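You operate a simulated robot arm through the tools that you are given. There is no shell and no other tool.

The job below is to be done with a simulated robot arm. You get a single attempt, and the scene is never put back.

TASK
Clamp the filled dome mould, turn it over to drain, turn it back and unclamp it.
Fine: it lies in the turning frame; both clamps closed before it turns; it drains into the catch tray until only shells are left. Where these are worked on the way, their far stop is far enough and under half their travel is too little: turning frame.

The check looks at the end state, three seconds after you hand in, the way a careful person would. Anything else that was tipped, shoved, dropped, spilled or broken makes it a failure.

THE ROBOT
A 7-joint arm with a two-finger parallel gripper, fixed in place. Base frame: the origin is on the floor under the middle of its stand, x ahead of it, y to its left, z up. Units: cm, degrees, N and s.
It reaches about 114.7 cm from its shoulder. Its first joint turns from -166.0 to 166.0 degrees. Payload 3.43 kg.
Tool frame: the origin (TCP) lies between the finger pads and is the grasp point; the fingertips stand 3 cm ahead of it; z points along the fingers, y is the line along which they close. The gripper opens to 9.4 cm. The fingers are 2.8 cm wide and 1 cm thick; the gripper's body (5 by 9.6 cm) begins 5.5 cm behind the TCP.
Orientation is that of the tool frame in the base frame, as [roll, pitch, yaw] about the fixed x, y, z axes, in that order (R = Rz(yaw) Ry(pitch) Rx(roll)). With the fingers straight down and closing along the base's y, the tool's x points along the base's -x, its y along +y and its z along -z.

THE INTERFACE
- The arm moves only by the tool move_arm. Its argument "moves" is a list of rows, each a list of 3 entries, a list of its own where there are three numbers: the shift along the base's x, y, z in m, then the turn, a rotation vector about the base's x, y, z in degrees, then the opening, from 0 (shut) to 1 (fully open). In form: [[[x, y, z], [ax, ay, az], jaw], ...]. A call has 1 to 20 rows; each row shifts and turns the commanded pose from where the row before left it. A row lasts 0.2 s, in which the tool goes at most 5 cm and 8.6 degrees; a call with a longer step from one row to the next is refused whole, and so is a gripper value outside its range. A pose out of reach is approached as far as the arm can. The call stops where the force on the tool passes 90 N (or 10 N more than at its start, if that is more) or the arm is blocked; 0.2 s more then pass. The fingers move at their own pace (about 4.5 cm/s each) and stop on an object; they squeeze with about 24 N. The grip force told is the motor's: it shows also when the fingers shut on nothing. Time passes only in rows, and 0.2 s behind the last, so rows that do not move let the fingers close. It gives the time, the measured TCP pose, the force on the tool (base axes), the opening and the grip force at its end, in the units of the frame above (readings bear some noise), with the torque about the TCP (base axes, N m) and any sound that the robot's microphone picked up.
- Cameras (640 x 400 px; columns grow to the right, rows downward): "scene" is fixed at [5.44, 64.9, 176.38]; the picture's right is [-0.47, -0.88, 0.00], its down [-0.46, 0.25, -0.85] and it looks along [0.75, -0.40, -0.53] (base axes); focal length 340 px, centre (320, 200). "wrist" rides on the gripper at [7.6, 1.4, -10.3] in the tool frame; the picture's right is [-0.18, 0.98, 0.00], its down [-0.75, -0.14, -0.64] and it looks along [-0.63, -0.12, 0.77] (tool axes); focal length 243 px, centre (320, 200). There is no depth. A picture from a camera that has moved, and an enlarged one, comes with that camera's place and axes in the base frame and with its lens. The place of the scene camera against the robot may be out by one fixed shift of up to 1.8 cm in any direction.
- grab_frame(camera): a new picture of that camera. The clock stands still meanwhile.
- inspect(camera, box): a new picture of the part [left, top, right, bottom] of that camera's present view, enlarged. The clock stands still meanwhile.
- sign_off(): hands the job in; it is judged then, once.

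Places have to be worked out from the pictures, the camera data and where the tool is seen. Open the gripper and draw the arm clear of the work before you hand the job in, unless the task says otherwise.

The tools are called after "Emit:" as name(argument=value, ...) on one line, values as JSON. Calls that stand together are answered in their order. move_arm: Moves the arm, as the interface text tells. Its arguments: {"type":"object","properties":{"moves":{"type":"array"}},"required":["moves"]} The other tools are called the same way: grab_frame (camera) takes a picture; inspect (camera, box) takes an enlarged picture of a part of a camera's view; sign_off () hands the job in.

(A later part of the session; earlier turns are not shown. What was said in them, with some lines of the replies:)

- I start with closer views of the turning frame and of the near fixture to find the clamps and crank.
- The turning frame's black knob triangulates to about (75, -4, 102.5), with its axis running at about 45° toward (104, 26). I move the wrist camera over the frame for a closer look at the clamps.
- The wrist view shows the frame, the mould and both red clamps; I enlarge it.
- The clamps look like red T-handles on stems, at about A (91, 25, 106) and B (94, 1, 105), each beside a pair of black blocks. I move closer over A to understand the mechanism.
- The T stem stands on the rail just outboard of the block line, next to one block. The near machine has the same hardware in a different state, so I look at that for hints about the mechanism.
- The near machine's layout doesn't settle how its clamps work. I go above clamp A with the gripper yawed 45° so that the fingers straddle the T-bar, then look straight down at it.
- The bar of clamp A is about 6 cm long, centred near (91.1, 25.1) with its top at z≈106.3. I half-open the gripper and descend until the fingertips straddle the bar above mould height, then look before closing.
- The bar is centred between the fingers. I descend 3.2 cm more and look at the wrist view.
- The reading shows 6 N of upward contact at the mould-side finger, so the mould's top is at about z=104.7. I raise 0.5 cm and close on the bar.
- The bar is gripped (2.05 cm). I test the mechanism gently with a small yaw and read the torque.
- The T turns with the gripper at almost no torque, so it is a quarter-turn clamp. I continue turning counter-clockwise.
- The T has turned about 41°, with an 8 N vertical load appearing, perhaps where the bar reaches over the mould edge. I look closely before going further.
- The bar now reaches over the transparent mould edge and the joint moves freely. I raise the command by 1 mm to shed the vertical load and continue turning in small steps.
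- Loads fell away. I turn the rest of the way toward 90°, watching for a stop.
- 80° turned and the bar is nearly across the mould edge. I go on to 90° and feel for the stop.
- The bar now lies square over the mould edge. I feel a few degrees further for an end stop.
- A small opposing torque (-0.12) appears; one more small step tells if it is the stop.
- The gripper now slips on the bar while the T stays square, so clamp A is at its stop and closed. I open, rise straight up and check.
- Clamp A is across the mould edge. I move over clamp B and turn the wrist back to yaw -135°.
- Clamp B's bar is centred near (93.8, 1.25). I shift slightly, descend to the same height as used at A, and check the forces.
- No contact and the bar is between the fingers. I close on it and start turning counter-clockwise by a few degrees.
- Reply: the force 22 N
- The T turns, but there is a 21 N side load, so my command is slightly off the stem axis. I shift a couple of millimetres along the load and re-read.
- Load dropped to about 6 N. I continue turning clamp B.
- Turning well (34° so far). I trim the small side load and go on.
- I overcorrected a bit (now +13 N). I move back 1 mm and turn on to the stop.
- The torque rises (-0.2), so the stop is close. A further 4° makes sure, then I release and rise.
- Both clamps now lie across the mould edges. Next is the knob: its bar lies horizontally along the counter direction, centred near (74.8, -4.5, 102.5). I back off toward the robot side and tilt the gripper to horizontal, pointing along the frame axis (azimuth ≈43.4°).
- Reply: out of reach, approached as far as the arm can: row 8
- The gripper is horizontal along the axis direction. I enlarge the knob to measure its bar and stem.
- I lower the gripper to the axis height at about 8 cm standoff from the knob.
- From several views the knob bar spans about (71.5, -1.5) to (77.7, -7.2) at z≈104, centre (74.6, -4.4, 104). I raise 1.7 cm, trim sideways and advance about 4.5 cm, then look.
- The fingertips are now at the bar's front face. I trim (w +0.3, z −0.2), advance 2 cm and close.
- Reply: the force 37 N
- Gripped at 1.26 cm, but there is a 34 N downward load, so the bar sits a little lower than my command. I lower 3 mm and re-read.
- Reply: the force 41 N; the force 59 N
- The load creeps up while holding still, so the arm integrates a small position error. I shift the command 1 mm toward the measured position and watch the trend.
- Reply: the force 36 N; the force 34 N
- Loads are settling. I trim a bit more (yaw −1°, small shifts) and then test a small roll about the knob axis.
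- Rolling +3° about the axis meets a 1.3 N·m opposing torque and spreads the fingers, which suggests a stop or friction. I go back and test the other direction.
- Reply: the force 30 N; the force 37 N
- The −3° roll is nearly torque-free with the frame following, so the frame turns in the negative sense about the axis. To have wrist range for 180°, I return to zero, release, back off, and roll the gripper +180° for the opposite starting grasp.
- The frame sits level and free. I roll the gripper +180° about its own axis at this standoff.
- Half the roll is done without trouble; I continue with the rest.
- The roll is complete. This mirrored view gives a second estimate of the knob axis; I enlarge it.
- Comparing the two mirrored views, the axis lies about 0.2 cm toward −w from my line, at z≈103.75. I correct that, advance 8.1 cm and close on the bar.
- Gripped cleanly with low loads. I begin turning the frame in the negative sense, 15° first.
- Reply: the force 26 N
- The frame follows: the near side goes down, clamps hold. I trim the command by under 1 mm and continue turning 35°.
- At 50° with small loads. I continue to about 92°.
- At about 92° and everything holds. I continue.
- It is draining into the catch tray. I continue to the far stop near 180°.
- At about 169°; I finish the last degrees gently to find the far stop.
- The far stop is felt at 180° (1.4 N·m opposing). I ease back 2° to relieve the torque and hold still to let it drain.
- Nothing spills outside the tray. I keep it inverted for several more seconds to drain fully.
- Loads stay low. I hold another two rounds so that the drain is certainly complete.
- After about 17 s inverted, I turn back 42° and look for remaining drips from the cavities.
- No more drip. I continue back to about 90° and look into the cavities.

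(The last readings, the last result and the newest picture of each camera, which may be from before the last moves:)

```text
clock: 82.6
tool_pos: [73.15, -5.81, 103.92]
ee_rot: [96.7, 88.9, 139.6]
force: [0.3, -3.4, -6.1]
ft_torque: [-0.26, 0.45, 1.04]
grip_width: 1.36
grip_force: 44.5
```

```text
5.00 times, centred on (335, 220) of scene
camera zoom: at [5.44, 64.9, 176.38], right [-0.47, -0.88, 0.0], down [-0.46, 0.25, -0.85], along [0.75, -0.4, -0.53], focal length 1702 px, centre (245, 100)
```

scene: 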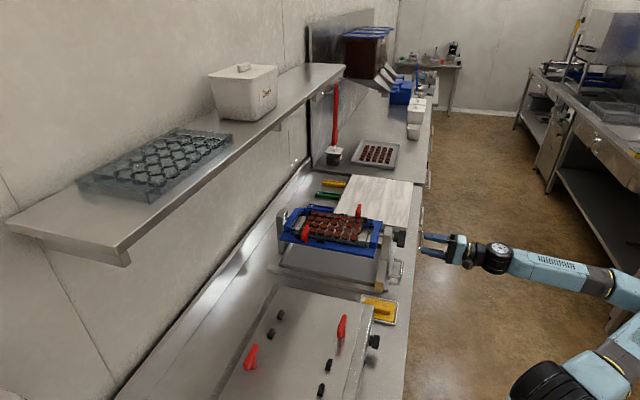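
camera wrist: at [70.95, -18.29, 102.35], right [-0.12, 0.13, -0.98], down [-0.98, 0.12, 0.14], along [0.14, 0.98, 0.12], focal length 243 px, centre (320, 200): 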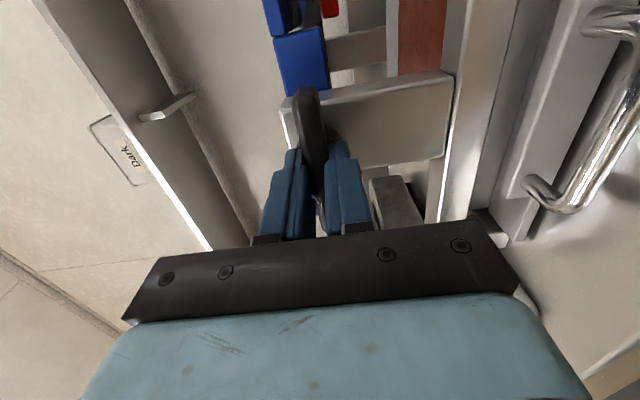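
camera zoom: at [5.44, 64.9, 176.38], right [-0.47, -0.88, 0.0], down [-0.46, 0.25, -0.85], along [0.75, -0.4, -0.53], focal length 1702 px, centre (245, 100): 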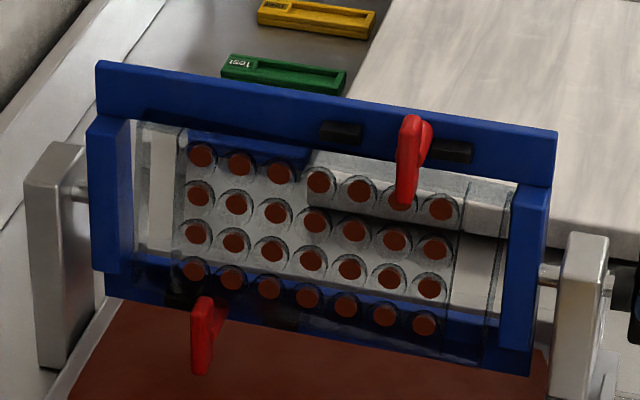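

The cavities now show only the small shells, and their size was the same in the last inverted views, so draining is finished. I turn back toward level.

Emit:
move_arm(moves=[[[0, 0, 0], [5.136, 4.756, 0], 0], [[0, 0, 0], [5.136, 4.756, 0], 0], [[0, 0, 0], [5.136, 4.756, 0], 0], [[0, 0, 0], [5.136, 4.756, 0], 0], [[0, 0, 0], [5.136, 4.756, 0], 0], [[0, 0, 0], [5.136, 4.756, 0], 0], [[0, 0, 0], [0, 0, 0], 0]])

Emit:
move_arm(moves=[[[0, 0, 0], [5.136, 4.756, 0], 0], [[0, 0, 0], [5.136, 4.756, 0], 0], [[0, 0, 0], [5.136, 4.756, 0], 0], [[0, 0, 0], [5.136, 4.756, 0], 0], [[0, 0, 0], [5.136, 4.756, 0], 0], [[0, 0, 0], [0, 0, 0], 0]])

Emit:
inspect(camera="scene", box=[270, 180, 420, 280])

```text
clock: 84.2
tool_pos: [73.29, -5.89, 103.84]
ee_rot: [90.1, 46.9, 132.9]
force: [-1.3, -4.6, -6.2]
ft_torque: [0.26, -0.1, 1.04]
grip_width: 1.33
grip_force: 45.0
```

```text
clock: 85.6
tool_pos: [73.23, -5.83, 103.79]
ee_rot: [89.9, 11.8, 132.9]
force: [0.0, -2.3, -2.9]
ft_torque: [0.75, -0.6, 0.49]
grip_width: 1.28
grip_force: 45.2
```

```text
4.00 times, centred on (345, 230) of scene
camera zoom: at [5.44, 64.9, 176.38], right [-0.47, -0.88, 0.0], down [-0.46, 0.25, -0.85], along [0.75, -0.4, -0.53], focal length 1361 px, centre (220, 80)
```

zoom: 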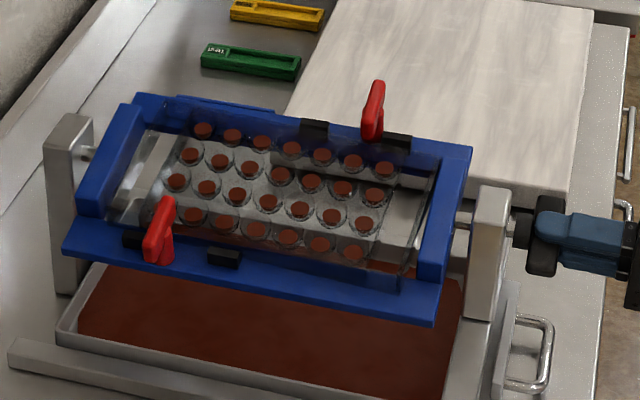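

Last 12° to the home stop, feeling for the torque.

Emit:
move_arm(moves=[[[0, 0, 0], [4.4, 4.08, 0], 0], [[0, 0, 0], [4.4, 4.08, 0], 0], [[0, 0, 0], [1.47, 1.36, 0], 0], [[0, 0, 0], [0, 0, 0], 0]])

Emit:
inspect(camera="scene", box=[270, 180, 420, 280])

```text
clock: 86.6
tool_pos: [73.28, -5.82, 103.76]
ee_rot: [90.1, -2.1, 132.9]
force: [0.7, -4.5, -7.0]
ft_torque: [-1.0, -0.85, 0.28]
grip_width: 1.39
grip_force: 44.3
```

```text
4.00 times, centred on (345, 230) of scene
camera zoom: at [5.44, 64.9, 176.38], right [-0.47, -0.88, 0.0], down [-0.46, 0.25, -0.85], along [0.75, -0.4, -0.53], focal length 1361 px, centre (220, 80)
```

zoom: 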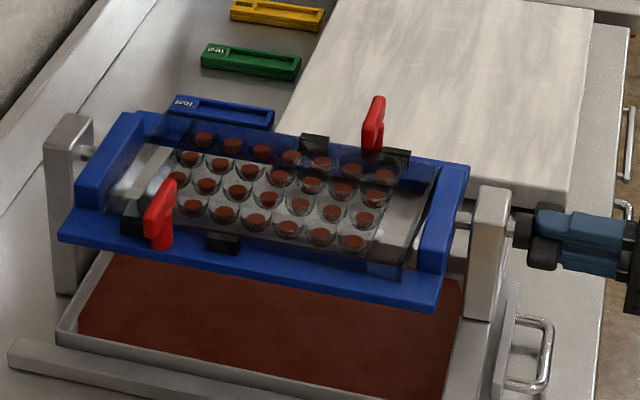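

The home stop is felt and the frame is level. I release the knob and back off along the axis.

Emit:
move_arm(moves=[[[0, 0, 0], [-1.47, -1.36, 0], 0], [[0, 0, 0], [0, 0, 0], 0.3], [[0, 0, 0], [0, 0, 0], 0.55], [[0, 0, 0], [0, 0, 0], 0.55], [[-0.0199, -0.0183, 0], [0, 0, 0], 0.55], [[-0.0199, -0.0183, 0], [0, 0, 0], 0.55], [[-0.0199, -0.0183, 0], [0, 0, 0], 0.55], [[0, 0, 0], [0, 0, 0], 0.55]])

Emit:
inspect(camera="scene", box=[270, 180, 420, 280])

Emit:
inspect(camera="wrist", box=[220, 30, 420, 190])

```text
clock: 88.4
tool_pos: [67.17, -11.33, 103.88]
ee_rot: [90.1, 0.0, 132.9]
force: [0.9, -0.5, -0.1]
ft_torque: [0.0, -0.05, -0.02]
grip_width: 5.16
grip_force: 0.0
```

```text
4.00 times, centred on (345, 230) of scene
camera zoom: at [5.44, 64.9, 176.38], right [-0.47, -0.88, 0.0], down [-0.46, 0.25, -0.85], along [0.75, -0.4, -0.53], focal length 1361 px, centre (220, 80)
```

zoom: 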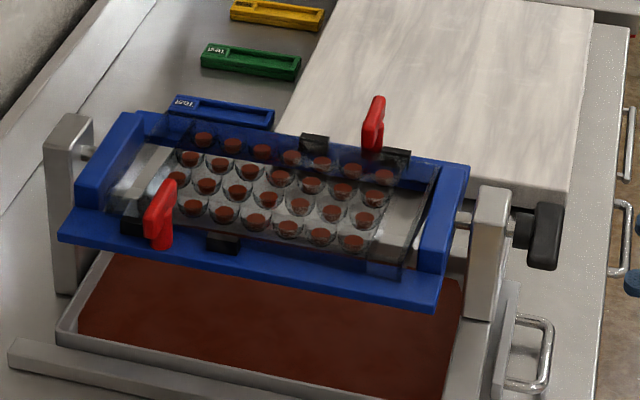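

```text
2.50 times, centred on (320, 110) of wrist
camera zoom: at [54.61, -12.65, 105.22], right [0.13, -0.14, 0.98], down [0.04, -0.99, -0.14], along [0.99, 0.06, -0.12], focal length 606 px, centre (320, 425)
```

zoom: 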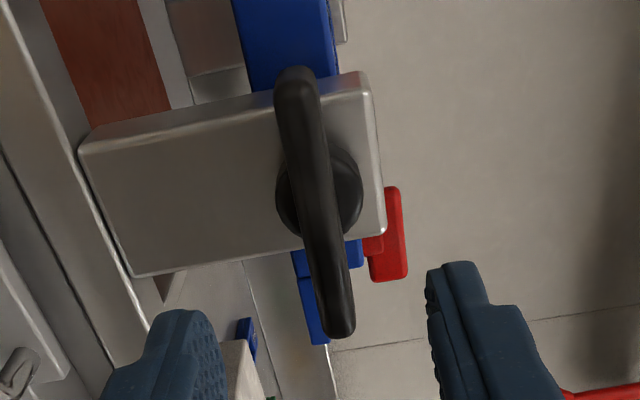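

The frame stays level with the knob free. I roll the wrist back 180° at this standoff to regain the wrist range used for the clamps.

Emit:
move_arm(moves=[[[0, 0, 0], [-6.226, -5.786, 0], 0.55], [[0, 0, 0], [-6.226, -5.786, 0], 0.55], [[0, 0, 0], [-6.226, -5.786, 0], 0.55], [[0, 0, 0], [-6.226, -5.786, 0], 0.55], [[0, 0, 0], [-6.226, -5.786, 0], 0.55], [[0, 0, 0], [-6.226, -5.786, 0], 0.55], [[0, 0, 0], [-6.226, -5.786, 0], 0.55], [[0, 0, 0], [-6.226, -5.786, 0], 0.55], [[0, 0, 0], [-6.226, -5.786, 0], 0.55], [[0, 0, 0], [-6.226, -5.786, 0], 0.55], [[0, 0, 0], [-6.226, -5.786, 0], 0.55], [[0, 0, 0], [-6.226, -5.786, 0], 0.55], [[0, 0, 0], [-6.226, -5.786, 0], 0.55], [[0, 0, 0], [-6.226, -5.786, 0], 0.55], [[0, 0, 0], [-6.226, -5.786, 0], 0.55], [[0, 0, 0], [-6.226, -5.786, 0], 0.55], [[0, 0, 0], [-6.226, -5.786, 0], 0.55], [[0, 0, 0], [-6.226, -5.786, 0], 0.55], [[0, 0, 0], [-6.226, -5.786, 0], 0.55], [[0, 0, 0], [-6.226, -5.786, 0], 0.55]])

Emit:
move_arm(moves=[[[-0.01, -0.01, 0.03], [-6.226, -5.786, 0], 0.55], [[-0.01, -0.01, 0.035], [-1.1, -1.02, 0], 0.55], [[0, 0, 0.045], [0, 0, 0], 0.55], [[0, 0, 0.045], [0, 0, 0], 0.55], [[0, 0, 0.045], [0, 0, 0], 0.55], [[0, 0, 0], [0, 0, 0], 0.55]])

```text
clock: 92.6
tool_pos: [67.26, -11.31, 103.91]
ee_rot: [-90.0, 9.8, -47.1]
force: [-0.3, 0.1, 0.4]
ft_torque: [-0.02, 0.01, 0.01]
grip_width: 5.17
grip_force: 0.1
```

```text
clock: 94.0
tool_pos: [65.22, -13.47, 123.91]
ee_rot: [-90.0, -0.2, -47.1]
force: [-0.1, -0.6, -0.2]
ft_torque: [0.0, -0.02, 0.02]
grip_width: 5.18
grip_force: 0.1
```

Now I tilt the gripper back to pointing down while moving over clamp B.

Emit:
move_arm(moves=[[[0.0257, 0.0135, 0], [-5.582, 6.007, 0], 0.5], [[0.0257, 0.0135, 0], [-5.582, 6.007, 0], 0.5], [[0.0257, 0.0135, 0], [-5.582, 6.007, 0], 0.5], [[0.0257, 0.0135, 0], [-5.582, 6.007, 0], 0.5], [[0.0257, 0.0135, 0], [-5.582, 6.007, 0], 0.5], [[0.0257, 0.0135, 0], [-5.582, 6.007, 0], 0.5], [[0.0257, 0.0135, 0], [-5.582, 6.007, 0], 0.5], [[0.0257, 0.0135, 0], [-5.582, 6.007, 0], 0.5], [[0.0257, 0.0135, 0], [-5.582, 6.007, 0], 0.5], [[0.0257, 0.0135, 0], [-5.582, 6.007, 0], 0.5], [[0.0257, 0.0135, 0], [-5.446, 5.86, 0], 0.5], [[0, 0, 0], [0, 0, 0], 0.5]])

Emit:
grab_frame(camera="wrist")

```text
clock: 96.6
tool_pos: [93.71, 1.53, 123.75]
ee_rot: [179.8, 0.1, -47.1]
force: [0.7, 0.3, 0.2]
ft_torque: [0.0, 0.02, 0.01]
grip_width: 4.68
grip_force: 0.0
```

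```text
taken
camera wrist: at [97.89, -4.91, 133.96], right [-0.85, -0.53, 0.0], down [-0.41, 0.65, 0.64], along [-0.35, 0.54, -0.77], focal length 243 px, centre (320, 200)
```

wrist: 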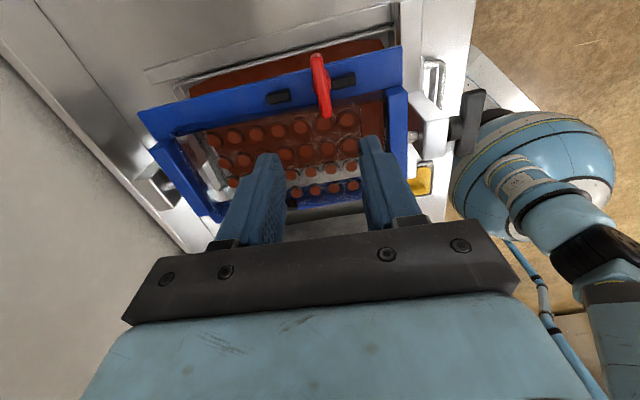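

Emit:
inspect(camera="wrist", box=[240, 20, 400, 140])

```text
3.33 times, centred on (320, 80) of wrist
camera zoom: at [97.89, -4.91, 133.96], right [-0.85, -0.53, 0.0], down [-0.41, 0.65, 0.64], along [-0.35, 0.54, -0.77], focal length 809 px, centre (320, 600)
```

zoom: 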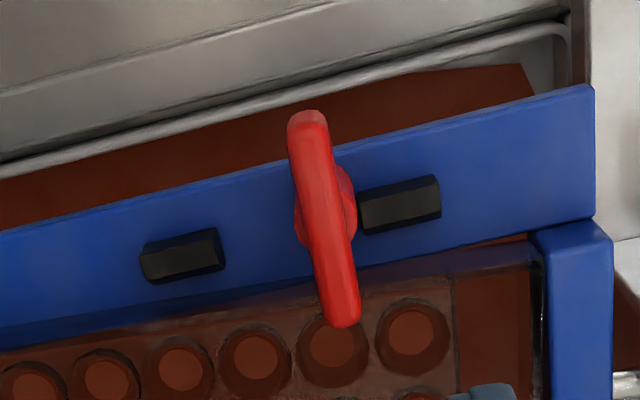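

Clamp B's stem axis works out at about (93.4, 1.25) from the earlier forces. I shift there and descend to z=108.4 with the fingers straddling the bar.

Emit:
move_arm(moves=[[[-0.003, -0.0025, -0.03], [0, 0, 0], 0.45], [[0, 0, -0.035], [0, 0, 0], 0.45], [[0, 0, -0.035], [0, 0, 0], 0.45], [[0, 0, -0.03], [0, 0, 0], 0.45], [[0, 0, -0.015], [0, 0, 0], 0.45], [[0, 0, -0.0085], [0, 0, 0], 0.45], [[0, 0, 0], [0, 0, 0], 0.45]])

Emit:
inspect(camera="wrist", box=[200, 60, 440, 220])

```text
clock: 98.2
tool_pos: [93.21, 1.34, 108.45]
ee_rot: [-180.0, 0.1, -47.0]
force: [-0.2, -0.4, 0.2]
ft_torque: [0.01, -0.01, -0.02]
grip_width: 4.25
grip_force: 0.0
```

```text
2.50 times, centred on (320, 140) of wrist
camera zoom: at [97.46, -5.1, 118.64], right [-0.84, -0.54, 0.0], down [-0.41, 0.65, 0.64], along [-0.34, 0.54, -0.77], focal length 606 px, centre (320, 350)
```

zoom: 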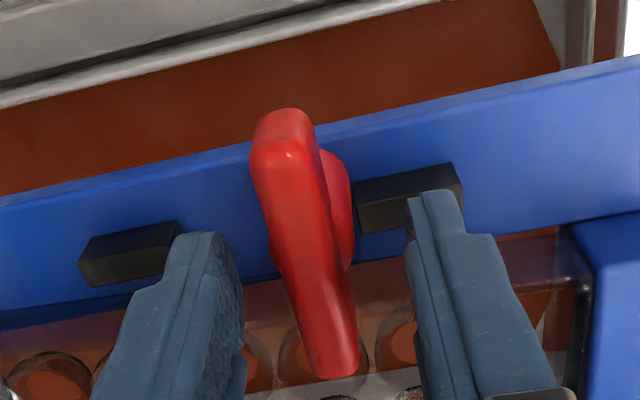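

The bar is slightly toward +u of centre; I shift 2.5 mm that way and close.

Emit:
move_arm(moves=[[[0.0018, 0.0015, 0], [0, 0, 0], 0.45], [[0, 0, 0], [0, 0, 0], 0.25], [[0, 0, 0], [0, 0, 0], 0.0], [[0, 0, 0], [0, 0, 0], 0.0], [[0, 0, 0], [0, 0, 0], 0.0]])

```text
clock: 99.4
tool_pos: [93.42, 1.32, 108.43]
ee_rot: [179.9, 0.0, -47.2]
force: [-12.4, -6.3, -2.8]
ft_torque: [-0.15, 0.15, -0.09]
grip_width: 2.04
grip_force: 45.3
```

Gripped. I remove the small overshoot and turn clamp B back clockwise.

Emit:
move_arm(moves=[[[-0.001, -0.0007, 0], [0, 0, 0], 0], [[0, 0, 0], [0, 0, -6], 0], [[0, 0, 0], [0, 0, -6], 0], [[0, 0, 0], [0, 0, -6], 0], [[0, 0, 0], [0, 0, -6], 0], [[0, 0, 0], [0, 0, 0], 0]])

```text
clock: 100.8
tool_pos: [93.47, 1.49, 108.42]
ee_rot: [-179.9, 0.1, -71.1]
force: [27.7, 4.4, 14.8]
ft_torque: [1.12, -0.42, 0.11]
grip_width: 2.06
grip_force: 44.7
```

A side load of 28 N built up; I trim the command toward it and continue.

Emit:
move_arm(moves=[[[0.0018, 0.0004, 0.001], [0, 0, 0], 0], [[0, 0, 0], [0, 0, 0], 0]])

```text
clock: 101.4
tool_pos: [93.5, 1.42, 108.51]
ee_rot: [179.8, 0.0, -71.0]
force: [6.6, 7.2, 1.3]
ft_torque: [-0.27, -0.48, 0.02]
grip_width: 2.05
grip_force: 44.8
```

Emit:
move_arm(moves=[[[0.0005, 0.0006, 0], [0, 0, -6], 0], [[0, 0, 0], [0, 0, -6], 0], [[0, 0, 0], [0, 0, -6], 0], [[0, 0, 0], [0, 0, -6], 0], [[0, 0, 0], [0, 0, 0], 0]])

Emit:
inspect(camera="wrist", box=[200, 60, 440, 220])

```text
clock: 102.6
tool_pos: [93.62, 1.44, 108.53]
ee_rot: [179.8, 0.0, -95.0]
force: [6.3, 2.4, -5.4]
ft_torque: [-0.53, -0.32, 0.01]
grip_width: 2.03
grip_force: 44.8
```

```text
2.50 times, centred on (320, 140) of wrist
camera zoom: at [91.62, -5.87, 118.71], right [-0.96, 0.27, 0.0], down [0.21, 0.74, 0.64], along [0.17, 0.62, -0.77], focal length 606 px, centre (320, 350)
```

zoom: 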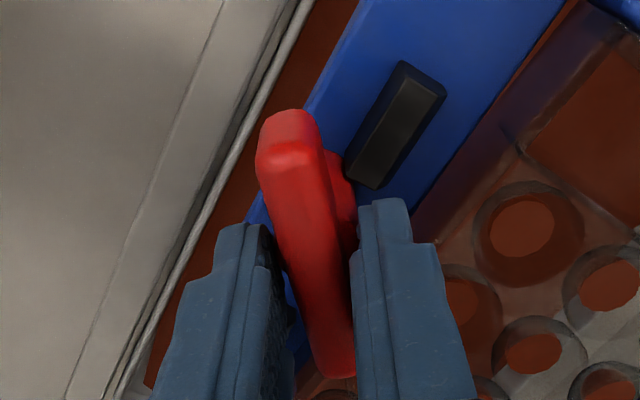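

Halfway with low loads. I continue to the open stop.

Emit:
move_arm(moves=[[[0.0004, 0.0002, 0], [0, 0, -6], 0], [[0, 0, 0], [0, 0, -6], 0], [[0, 0, 0], [0, 0, -6], 0], [[0, 0, 0], [0, 0, -6], 0], [[0, 0, 0], [0, 0, 0], 0]])

```text
clock: 103.8
tool_pos: [93.77, 1.55, 108.49]
ee_rot: [-180.0, 0.0, -119.1]
force: [19.4, -0.5, 2.4]
ft_torque: [0.13, -0.9, 0.06]
grip_width: 2.04
grip_force: 44.8
```

Emit:
move_arm(moves=[[[0.0014, 0, 0], [0, 0, -5], 0], [[0, 0, 0], [0, 0, -5], 0], [[0, 0, 0], [0, 0, -5], 0], [[0, 0, 0], [0, 0, -4], 0], [[0, 0, 0], [0, 0, 0], 0]])

Emit:
inspect(camera="wrist", box=[200, 60, 440, 220])

```text
clock: 105.0
tool_pos: [93.85, 1.36, 108.49]
ee_rot: [180.0, -0.1, -138.1]
force: [19.9, -7.9, 4.8]
ft_torque: [-0.48, -0.46, 0.22]
grip_width: 2.03
grip_force: 45.3
```

```text
2.50 times, centred on (320, 140) of wrist
camera zoom: at [87.3, -2.54, 118.73], right [-0.52, 0.85, 0.0], down [0.66, 0.4, 0.64], along [0.55, 0.33, -0.77], focal length 606 px, centre (320, 350)
```

zoom: 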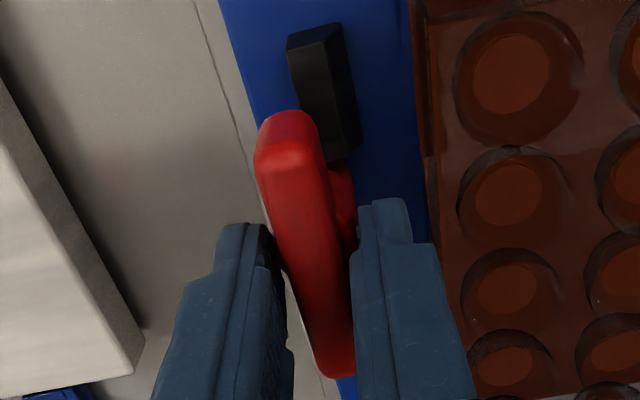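

The open stop is being felt (+0.22 N·m). A last 3° makes sure, then I release and rise.

Emit:
move_arm(moves=[[[0.001, -0.0007, 0], [0, 0, -3], 0], [[0, 0, 0], [0, 0, 0], 0], [[0, 0, 0], [0, 0, 0], 0.45], [[0, 0, 0], [0, 0, 0], 0.45], [[0, 0, 0], [0, 0, 0], 0.45], [[0, 0, 0.02], [0, 0, 0], 0.45], [[0, 0, 0.03], [0, 0, 0], 0.45], [[0, 0, 0.04], [0, 0, 0], 0.45], [[0, 0, 0], [0, 0, 0], 0.45]])

Emit:
grab_frame(camera="wrist")

Emit:
inspect(camera="scene", box=[270, 180, 420, 280])

```text
clock: 107.0
tool_pos: [93.77, 1.47, 117.66]
ee_rot: [180.0, 0.0, -141.0]
force: [-0.3, 1.0, -0.5]
ft_torque: [-0.02, -0.03, 0.0]
grip_width: 4.23
grip_force: 0.1
```

```text
taken
camera wrist: at [87.07, -2.19, 127.83], right [-0.47, 0.88, 0.0], down [0.68, 0.36, 0.64], along [0.56, 0.31, -0.77], focal length 243 px, centre (320, 200)
```

wrist: 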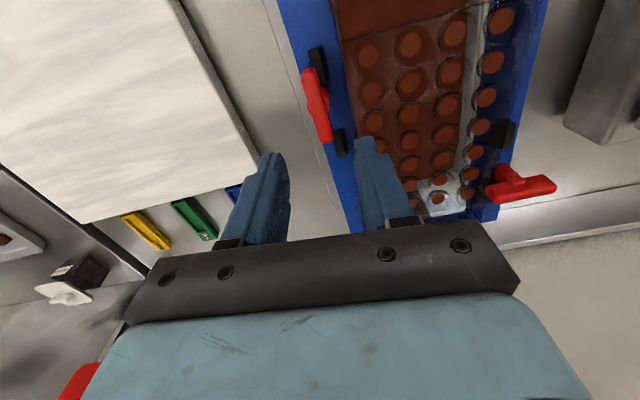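

```text
4.00 times, centred on (345, 230) of scene
camera zoom: at [5.44, 64.9, 176.38], right [-0.47, -0.88, 0.0], down [-0.46, 0.25, -0.85], along [0.75, -0.4, -0.53], focal length 1361 px, centre (220, 80)
```

zoom: 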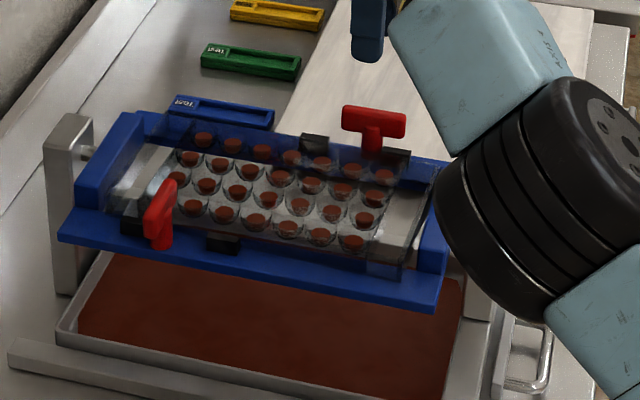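

Clamp B is open again. The arm's links look lower than before in this view, so I check the whole scene before moving to A.

Emit:
grab_frame(camera="scene")

```text
taken
```

scene: 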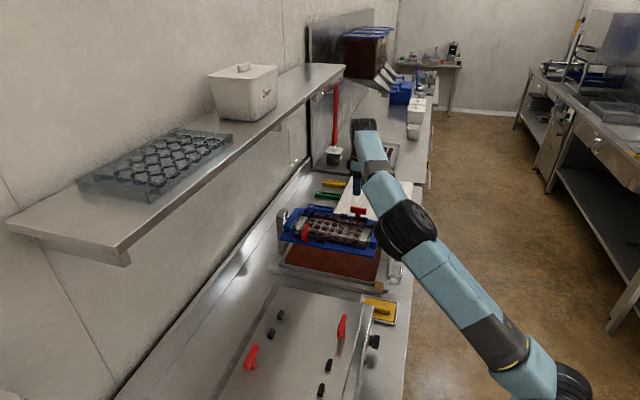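

The elbow has swung to the left side but is well above the bench. I rise a little and move to above clamp A while turning the wrist back to align with its bar, in two halves with a check between.

Emit:
move_arm(moves=[[[0, 0, 0.03], [0, 0, 0], 0.45], [[0, 0, 0.03], [0, 0, 0], 0.45], [[-0.0023, 0.0197, 0], [0, 0, 7.87], 0.45], [[-0.0023, 0.0197, 0], [0, 0, 7.87], 0.45], [[-0.0023, 0.0197, 0], [0, 0, 7.87], 0.45], [[-0.0023, 0.0197, 0], [0, 0, 7.87], 0.45], [[-0.0023, 0.0197, 0], [0, 0, 7.87], 0.45], [[-0.0023, 0.0197, 0], [0, 0, 7.87], 0.45], [[0, 0, 0], [0, 0, 0], 0.45]])

Emit:
grab_frame(camera="scene")

```text
clock: 109.0
tool_pos: [92.45, 13.27, 123.57]
ee_rot: [180.0, 0.0, -93.7]
force: [0.2, 0.5, 0.9]
ft_torque: [0.02, 0.04, 0.01]
grip_width: 4.25
grip_force: 0.0
```

```text
taken
```

scene: 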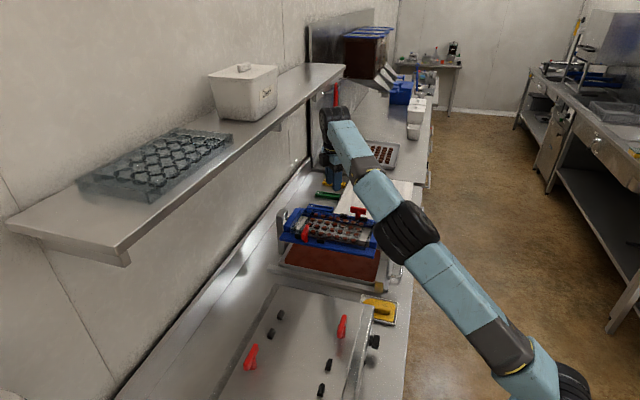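

The arm is clear. I complete the move to above clamp A.

Emit:
move_arm(moves=[[[-0.0023, 0.0197, 0], [0, 0, 7.87], 0.45], [[-0.0023, 0.0197, 0], [0, 0, 7.87], 0.45], [[-0.0023, 0.0197, 0], [0, 0, 7.87], 0.45], [[-0.0023, 0.0197, 0], [0, 0, 7.87], 0.45], [[-0.0023, 0.0197, 0], [0, 0, 7.87], 0.45], [[-0.0023, 0.0197, 0], [0, 0, 7.87], 0.45], [[0, 0, 0], [0, 0, 0], 0.45]])

Emit:
grab_frame(camera="scene")

Emit:
inspect(camera="wrist", box=[240, 20, 400, 140])

```text
clock: 110.6
tool_pos: [91.1, 25.02, 123.45]
ee_rot: [179.8, 0.1, -46.5]
force: [0.2, 0.9, -0.5]
ft_torque: [0.02, -0.01, -0.01]
grip_width: 4.23
grip_force: 0.1
```

```text
taken
```

scene: 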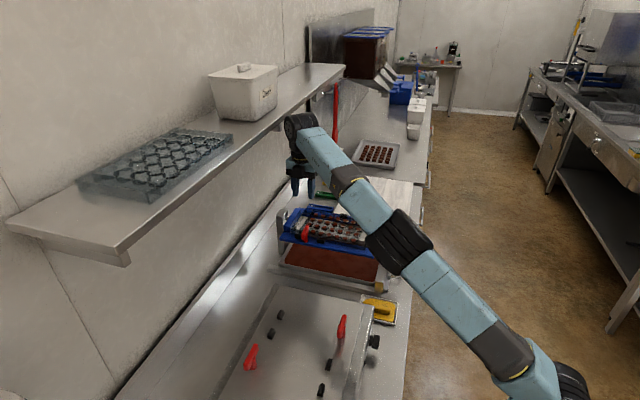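

```text
3.33 times, centred on (320, 80) of wrist
camera zoom: at [95.39, 18.66, 133.77], right [-0.84, -0.54, 0.0], down [-0.41, 0.64, 0.64], along [-0.35, 0.54, -0.77], focal length 809 px, centre (320, 600)
```

zoom: 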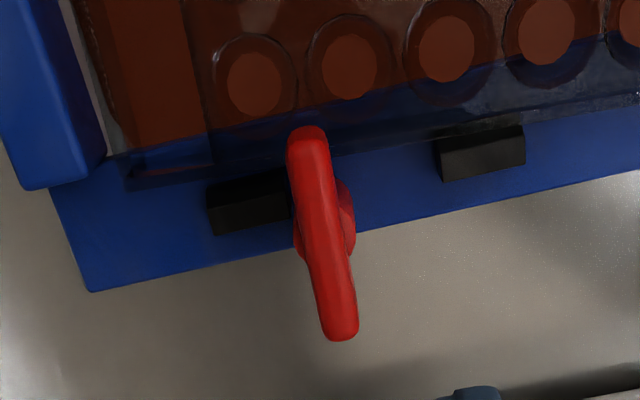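

Aligned with A's bar. I descend in two stages, watching the arm.

Emit:
move_arm(moves=[[[-0.001, -0.0008, -0.03], [0, 0, 0], 0.45], [[0, 0, -0.03], [0, 0, 0], 0.45], [[0, 0, -0.03], [0, 0, 0], 0.45], [[0, 0, 0], [0, 0, 0], 0.45]])

Emit:
inspect(camera="wrist", box=[200, 60, 440, 220])

Emit:
inspect(camera="scene", box=[240, 110, 460, 300])

```text
clock: 111.6
tool_pos: [90.99, 24.91, 114.61]
ee_rot: [-180.0, 0.0, -46.5]
force: [0.0, -0.4, 0.5]
ft_torque: [0.0, 0.0, -0.05]
grip_width: 4.23
grip_force: 0.0
```

```text
2.50 times, centred on (320, 140) of wrist
camera zoom: at [95.32, 18.55, 124.71], right [-0.84, -0.54, 0.0], down [-0.41, 0.64, 0.64], along [-0.35, 0.54, -0.77], focal length 606 px, centre (320, 350)
```

zoom: 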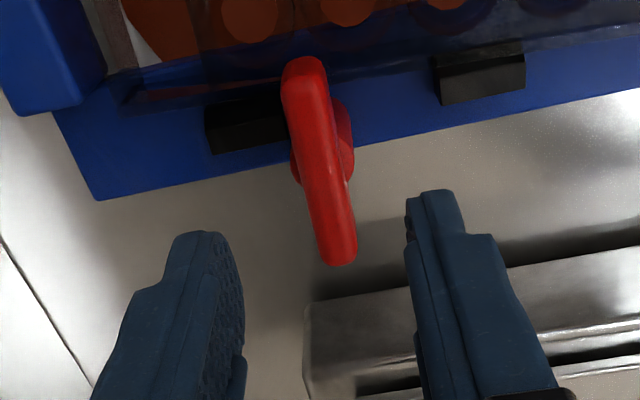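

```text
2.11 times, centred on (350, 205) of scene
camera zoom: at [5.44, 64.9, 176.38], right [-0.47, -0.88, 0.0], down [-0.46, 0.25, -0.85], along [0.75, -0.4, -0.53], focal length 716 px, centre (257, 190)
```

zoom: 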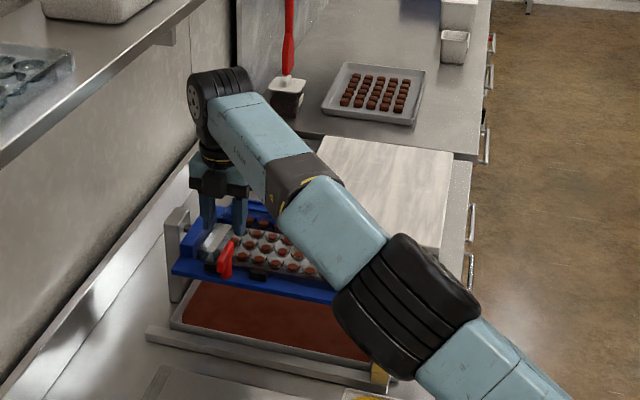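

The elbow is in front of the frame over open bench, clear of everything. I descend the last 6 cm and close on the bar.

Emit:
move_arm(moves=[[[0, 0, -0.03], [0, 0, 0], 0.45], [[0, 0, -0.02], [0, 0, 0], 0.45], [[0, 0, -0.0115], [0, 0, 0], 0.45], [[0, 0, 0], [0, 0, 0], 0.45]])

Emit:
inspect(camera="wrist", box=[200, 60, 440, 220])

```text
clock: 112.6
tool_pos: [91.06, 25.02, 108.3]
ee_rot: [180.0, 0.1, -46.7]
force: [-0.3, -0.4, -0.4]
ft_torque: [0.03, 0.01, -0.01]
grip_width: 4.2
grip_force: 0.1
```

```text
2.50 times, centred on (320, 140) of wrist
camera zoom: at [95.28, 18.59, 118.54], right [-0.84, -0.54, 0.0], down [-0.41, 0.64, 0.64], along [-0.35, 0.54, -0.77], focal length 606 px, centre (320, 350)
```

zoom: 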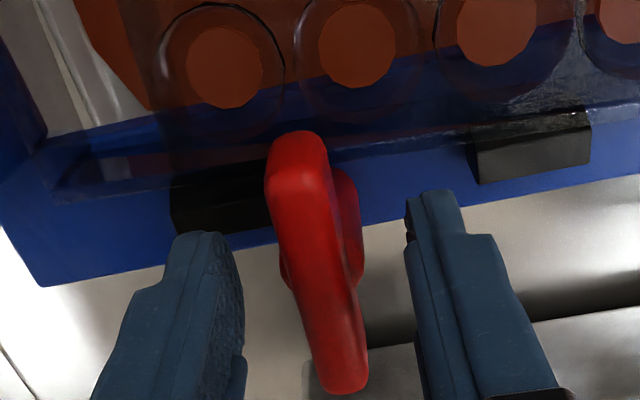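

Bar centred between the fingers with no contact. I close and begin turning it back clockwise.

Emit:
move_arm(moves=[[[0, 0, 0], [0, 0, 0], 0.25], [[0, 0, 0], [0, 0, 0], 0.0], [[0, 0, 0], [0, 0, 0], 0.0], [[0, 0, 0], [0, 0, 0], 0.0], [[0, 0, 0], [0, 0, -4], 0.0], [[0, 0, 0], [0, 0, -4], 0.0], [[0, 0, 0], [0, 0, 0], 0.0]])

```text
clock: 114.2
tool_pos: [91.05, 24.92, 108.54]
ee_rot: [179.9, 0.2, -54.7]
force: [-12.0, -7.2, -11.3]
ft_torque: [0.3, 0.35, 0.0]
grip_width: 2.05
grip_force: 45.1
```

Emit:
move_arm(moves=[[[-0.001, -0.0006, -0.0008], [0, 0, -6], 0], [[0, 0, 0], [0, 0, -6], 0], [[0, 0, 0], [0, 0, -6], 0], [[0, 0, 0], [0, 0, -6], 0], [[0, 0, 0], [0, 0, 0], 0]])

```text
clock: 115.4
tool_pos: [90.93, 24.96, 108.44]
ee_rot: [180.0, 0.1, -78.7]
force: [8.4, 2.4, 3.2]
ft_torque: [-0.34, -0.6, 0.0]
grip_width: 2.05
grip_force: 44.9
```

Turning smoothly with low loads; I continue.

Emit:
move_arm(moves=[[[0.0005, 0, 0], [0, 0, -6], 0], [[0, 0, 0], [0, 0, -6], 0], [[0, 0, 0], [0, 0, -6], 0], [[0, 0, 0], [0, 0, -6], 0], [[0, 0, 0], [0, 0, 0], 0]])

Emit:
inspect(camera="wrist", box=[200, 60, 440, 220])

```text
clock: 116.6
tool_pos: [90.94, 24.89, 108.32]
ee_rot: [179.9, 0.1, -102.5]
force: [-2.6, 1.3, 6.8]
ft_torque: [-0.49, -0.03, 0.0]
grip_width: 2.03
grip_force: 45.3
```

```text
2.50 times, centred on (320, 140) of wrist
camera zoom: at [87.92, 17.93, 118.53], right [-0.92, 0.39, 0.0], down [0.3, 0.7, 0.64], along [0.25, 0.59, -0.77], focal length 606 px, centre (320, 350)
```

zoom: 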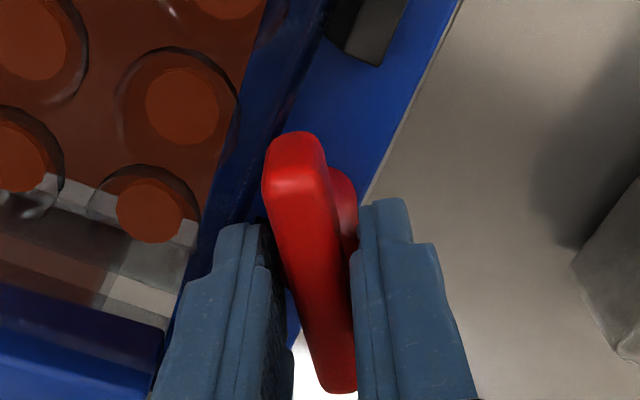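

About 56° turned back. I continue to the open stop near yaw −137°.

Emit:
move_arm(moves=[[[0, 0, 0.0006], [0, 0, -6], 0], [[0, 0, 0], [0, 0, -6], 0], [[0, 0, 0], [0, 0, -6], 0], [[0, 0, 0], [0, 0, -6], 0], [[0, 0, 0], [0, 0, -6], 0], [[0, 0, 0], [0, 0, -5], 0], [[0, 0, 0], [0, 0, 0], 0]])

Emit:
inspect(camera="wrist", box=[200, 60, 440, 220])

```text
clock: 118.2
tool_pos: [90.94, 25.04, 108.4]
ee_rot: [179.9, 0.1, -137.7]
force: [-19.0, 1.7, -9.1]
ft_torque: [-0.07, 0.44, 0.18]
grip_width: 2.05
grip_force: 45.2
```

```text
2.50 times, centred on (320, 140) of wrist
camera zoom: at [84.36, 21.0, 118.57], right [-0.53, 0.85, 0.0], down [0.65, 0.4, 0.64], along [0.55, 0.34, -0.77], focal length 606 px, centre (320, 350)
```

zoom: 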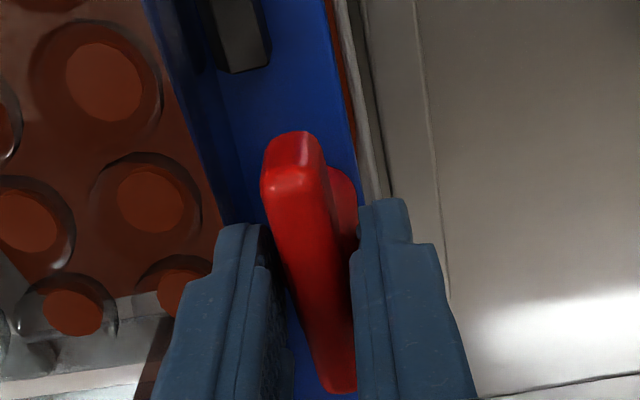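

The open stop is reached (+0.18 N·m). A last 3°, then I release and rise.

Emit:
move_arm(moves=[[[-0.001, 0, -0.0005], [0, 0, -3], 0], [[0, 0, 0], [0, 0, 0], 0], [[0, 0, 0], [0, 0, 0], 0.45], [[0, 0, 0], [0, 0, 0], 0.45], [[0, 0, 0], [0, 0, 0], 0.45], [[0, 0, 0.02], [0, 0, 0], 0.45], [[0, 0, 0.03], [0, 0, 0], 0.45], [[0, 0, 0.04], [0, 0, 0], 0.45], [[0, 0, 0.04], [0, 0, 0], 0.45], [[0, 0, 0], [0, 0, 0], 0.45]])

Emit:
grab_frame(camera="wrist")

Emit:
grab_frame(camera="scene")

```text
clock: 120.4
tool_pos: [90.9, 24.87, 121.35]
ee_rot: [180.0, 0.0, -140.5]
force: [0.3, 0.1, 0.4]
ft_torque: [-0.02, 0.02, -0.01]
grip_width: 4.23
grip_force: 0.0
```

```text
taken
camera wrist: at [84.12, 21.24, 131.57], right [-0.48, 0.88, 0.0], down [0.67, 0.37, 0.64], along [0.56, 0.31, -0.77], focal length 243 px, centre (320, 200)
```

wrist: 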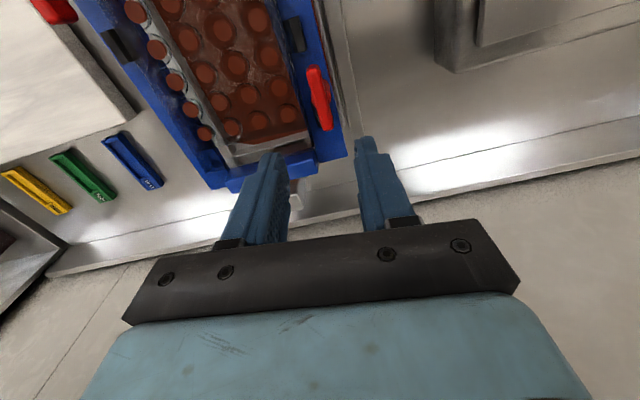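

```text
taken
```

scene: 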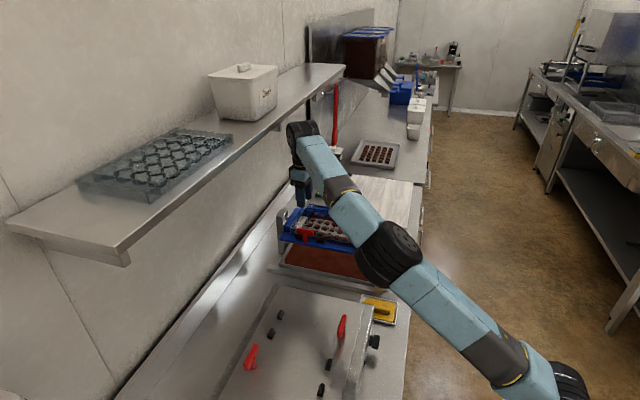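

Both clamps stand open and the frame is level. I fully open the gripper and withdraw the arm toward its starting place.

Emit:
move_arm(moves=[[[-0.03, -0.017, 0.015], [0, 0, 0], 1], [[-0.038, -0.0215, 0.0155], [0, 0, 0], 1], [[-0.038, -0.0215, 0.0155], [0, 0, -5], 1], [[-0.038, -0.0215, 0.0155], [0, 0, -7], 1], [[-0.038, -0.0215, 0.0155], [0, 0, -7], 1], [[-0.038, -0.0215, 0.0155], [0, 0, -7], 1], [[-0.038, -0.0215, 0.0155], [0, 0, -7], 1], [[-0.038, -0.0215, 0.0155], [0, 0, -7], 1], [[-0.038, -0.0215, 0.0155], [0, 0, 0], 1], [[-0.038, -0.0215, 0.0155], [0, 0, 0], 1], [[0, 0, 0], [0, 0, 0], 1]])

Emit:
grab_frame(camera="scene")

Emit:
inspect(camera="scene", box=[260, 180, 420, 300])

Emit:
grab_frame(camera="wrist")

```text
clock: 122.8
tool_pos: [53.68, 3.85, 136.79]
ee_rot: [180.0, 0.0, 179.4]
force: [-0.1, 0.5, -0.2]
ft_torque: [-0.01, 0.02, 0.02]
grip_width: 9.4
grip_force: 0.1
```

```text
taken
```

scene: 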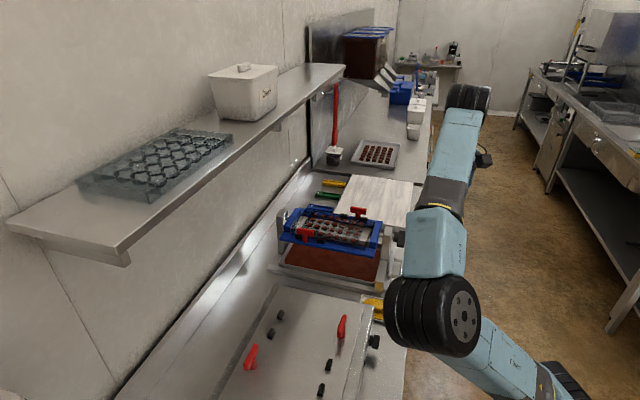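

```text
3.33 times, centred on (340, 240) of scene
camera zoom: at [5.44, 64.9, 176.38], right [-0.47, -0.88, 0.0], down [-0.46, 0.25, -0.85], along [0.75, -0.4, -0.53], focal length 1134 px, centre (253, 67)
```

zoom: 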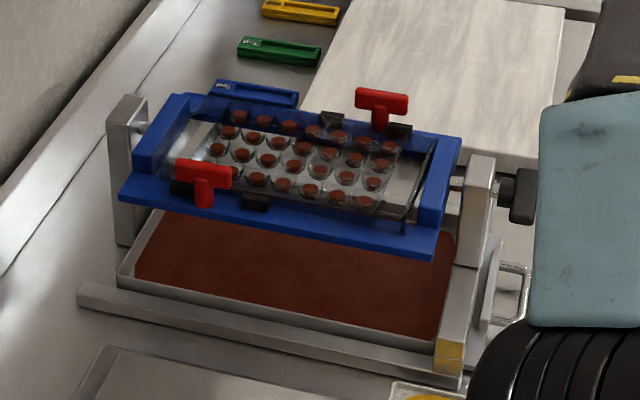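

```text
taken
camera wrist: at [46.09, 5.44, 147.01], right [0.19, 0.98, 0.0], down [0.75, -0.15, 0.64], along [0.63, -0.12, -0.77], focal length 243 px, centre (320, 200)
```

wrist: 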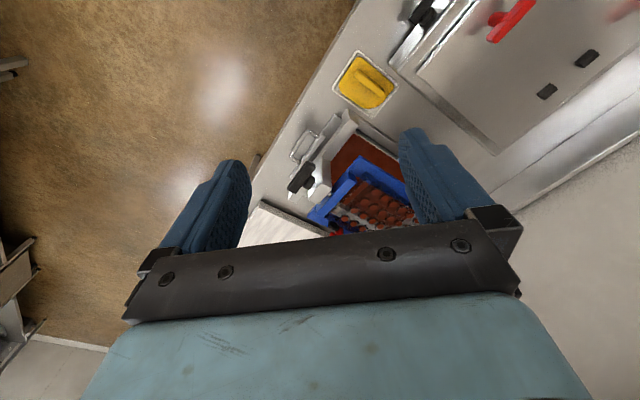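

Arm is clear. I take a final close look at the mould, clamps and surroundings before handing in.

Emit:
inspect(camera="scene", box=[280, 195, 400, 270])

Emit:
inspect(camera="wrist", box=[270, 100, 430, 240])

```text
5.33 times, centred on (340, 232) of scene
camera zoom: at [5.44, 64.9, 176.38], right [-0.47, -0.88, 0.0], down [-0.46, 0.25, -0.85], along [0.75, -0.4, -0.53], focal length 1815 px, centre (213, 27)
```

zoom: 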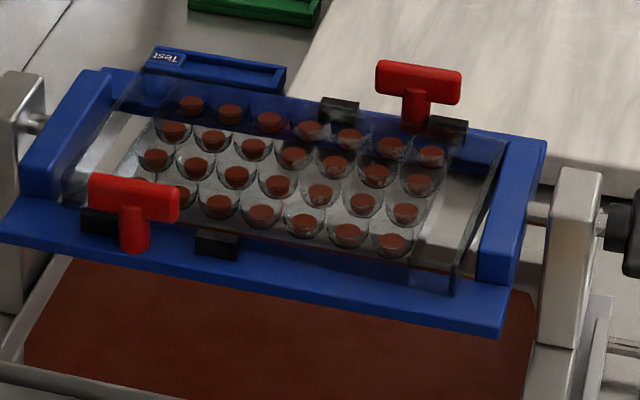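

```text
2.86 times, centred on (350, 170) of wrist
camera zoom: at [46.09, 5.44, 147.01], right [0.19, 0.98, 0.0], down [0.75, -0.15, 0.64], along [0.63, -0.12, -0.77], focal length 693 px, centre (234, 286)
```

zoom: 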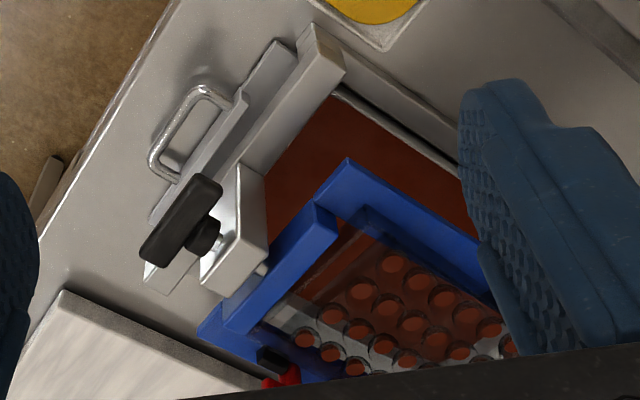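

The mould lies level in the frame and both clamps are back in their open positions. The cavities hold only shells, the drained chocolate is in the catch tray, and nothing else has been disturbed. The gripper is open and the arm is clear, so I hand in the job.

Emit:
sign_off()

```text
The job is handed in.
```

I clamped the dome mould, turned it over to drain, turned it back and unclamped it. The job is handed in.

- **Clamping:** I turned both red clamps a quarter turn across the mould edges, each to its stop, before moving the frame.
- **Draining:** The frame turned 180° to its far stop and stayed there about 17 seconds. The chocolate ran into the catch tray, and I saw none outside it.
- **Shells:** The brown left in each cavity stayed the same size through the last inverted views, and nothing dripped on the way back. I took that as drained to shells; I could only judge it from the pictures.
- **End state:** The frame is back level at its home stop with the mould in it, and both clamps are open. The gripper is open and the arm is back near its starting place.

While lining up on the first clamp, a finger touched the mould's top edge with about 6 N. I raised the arm straight away and saw no shift in the mould.
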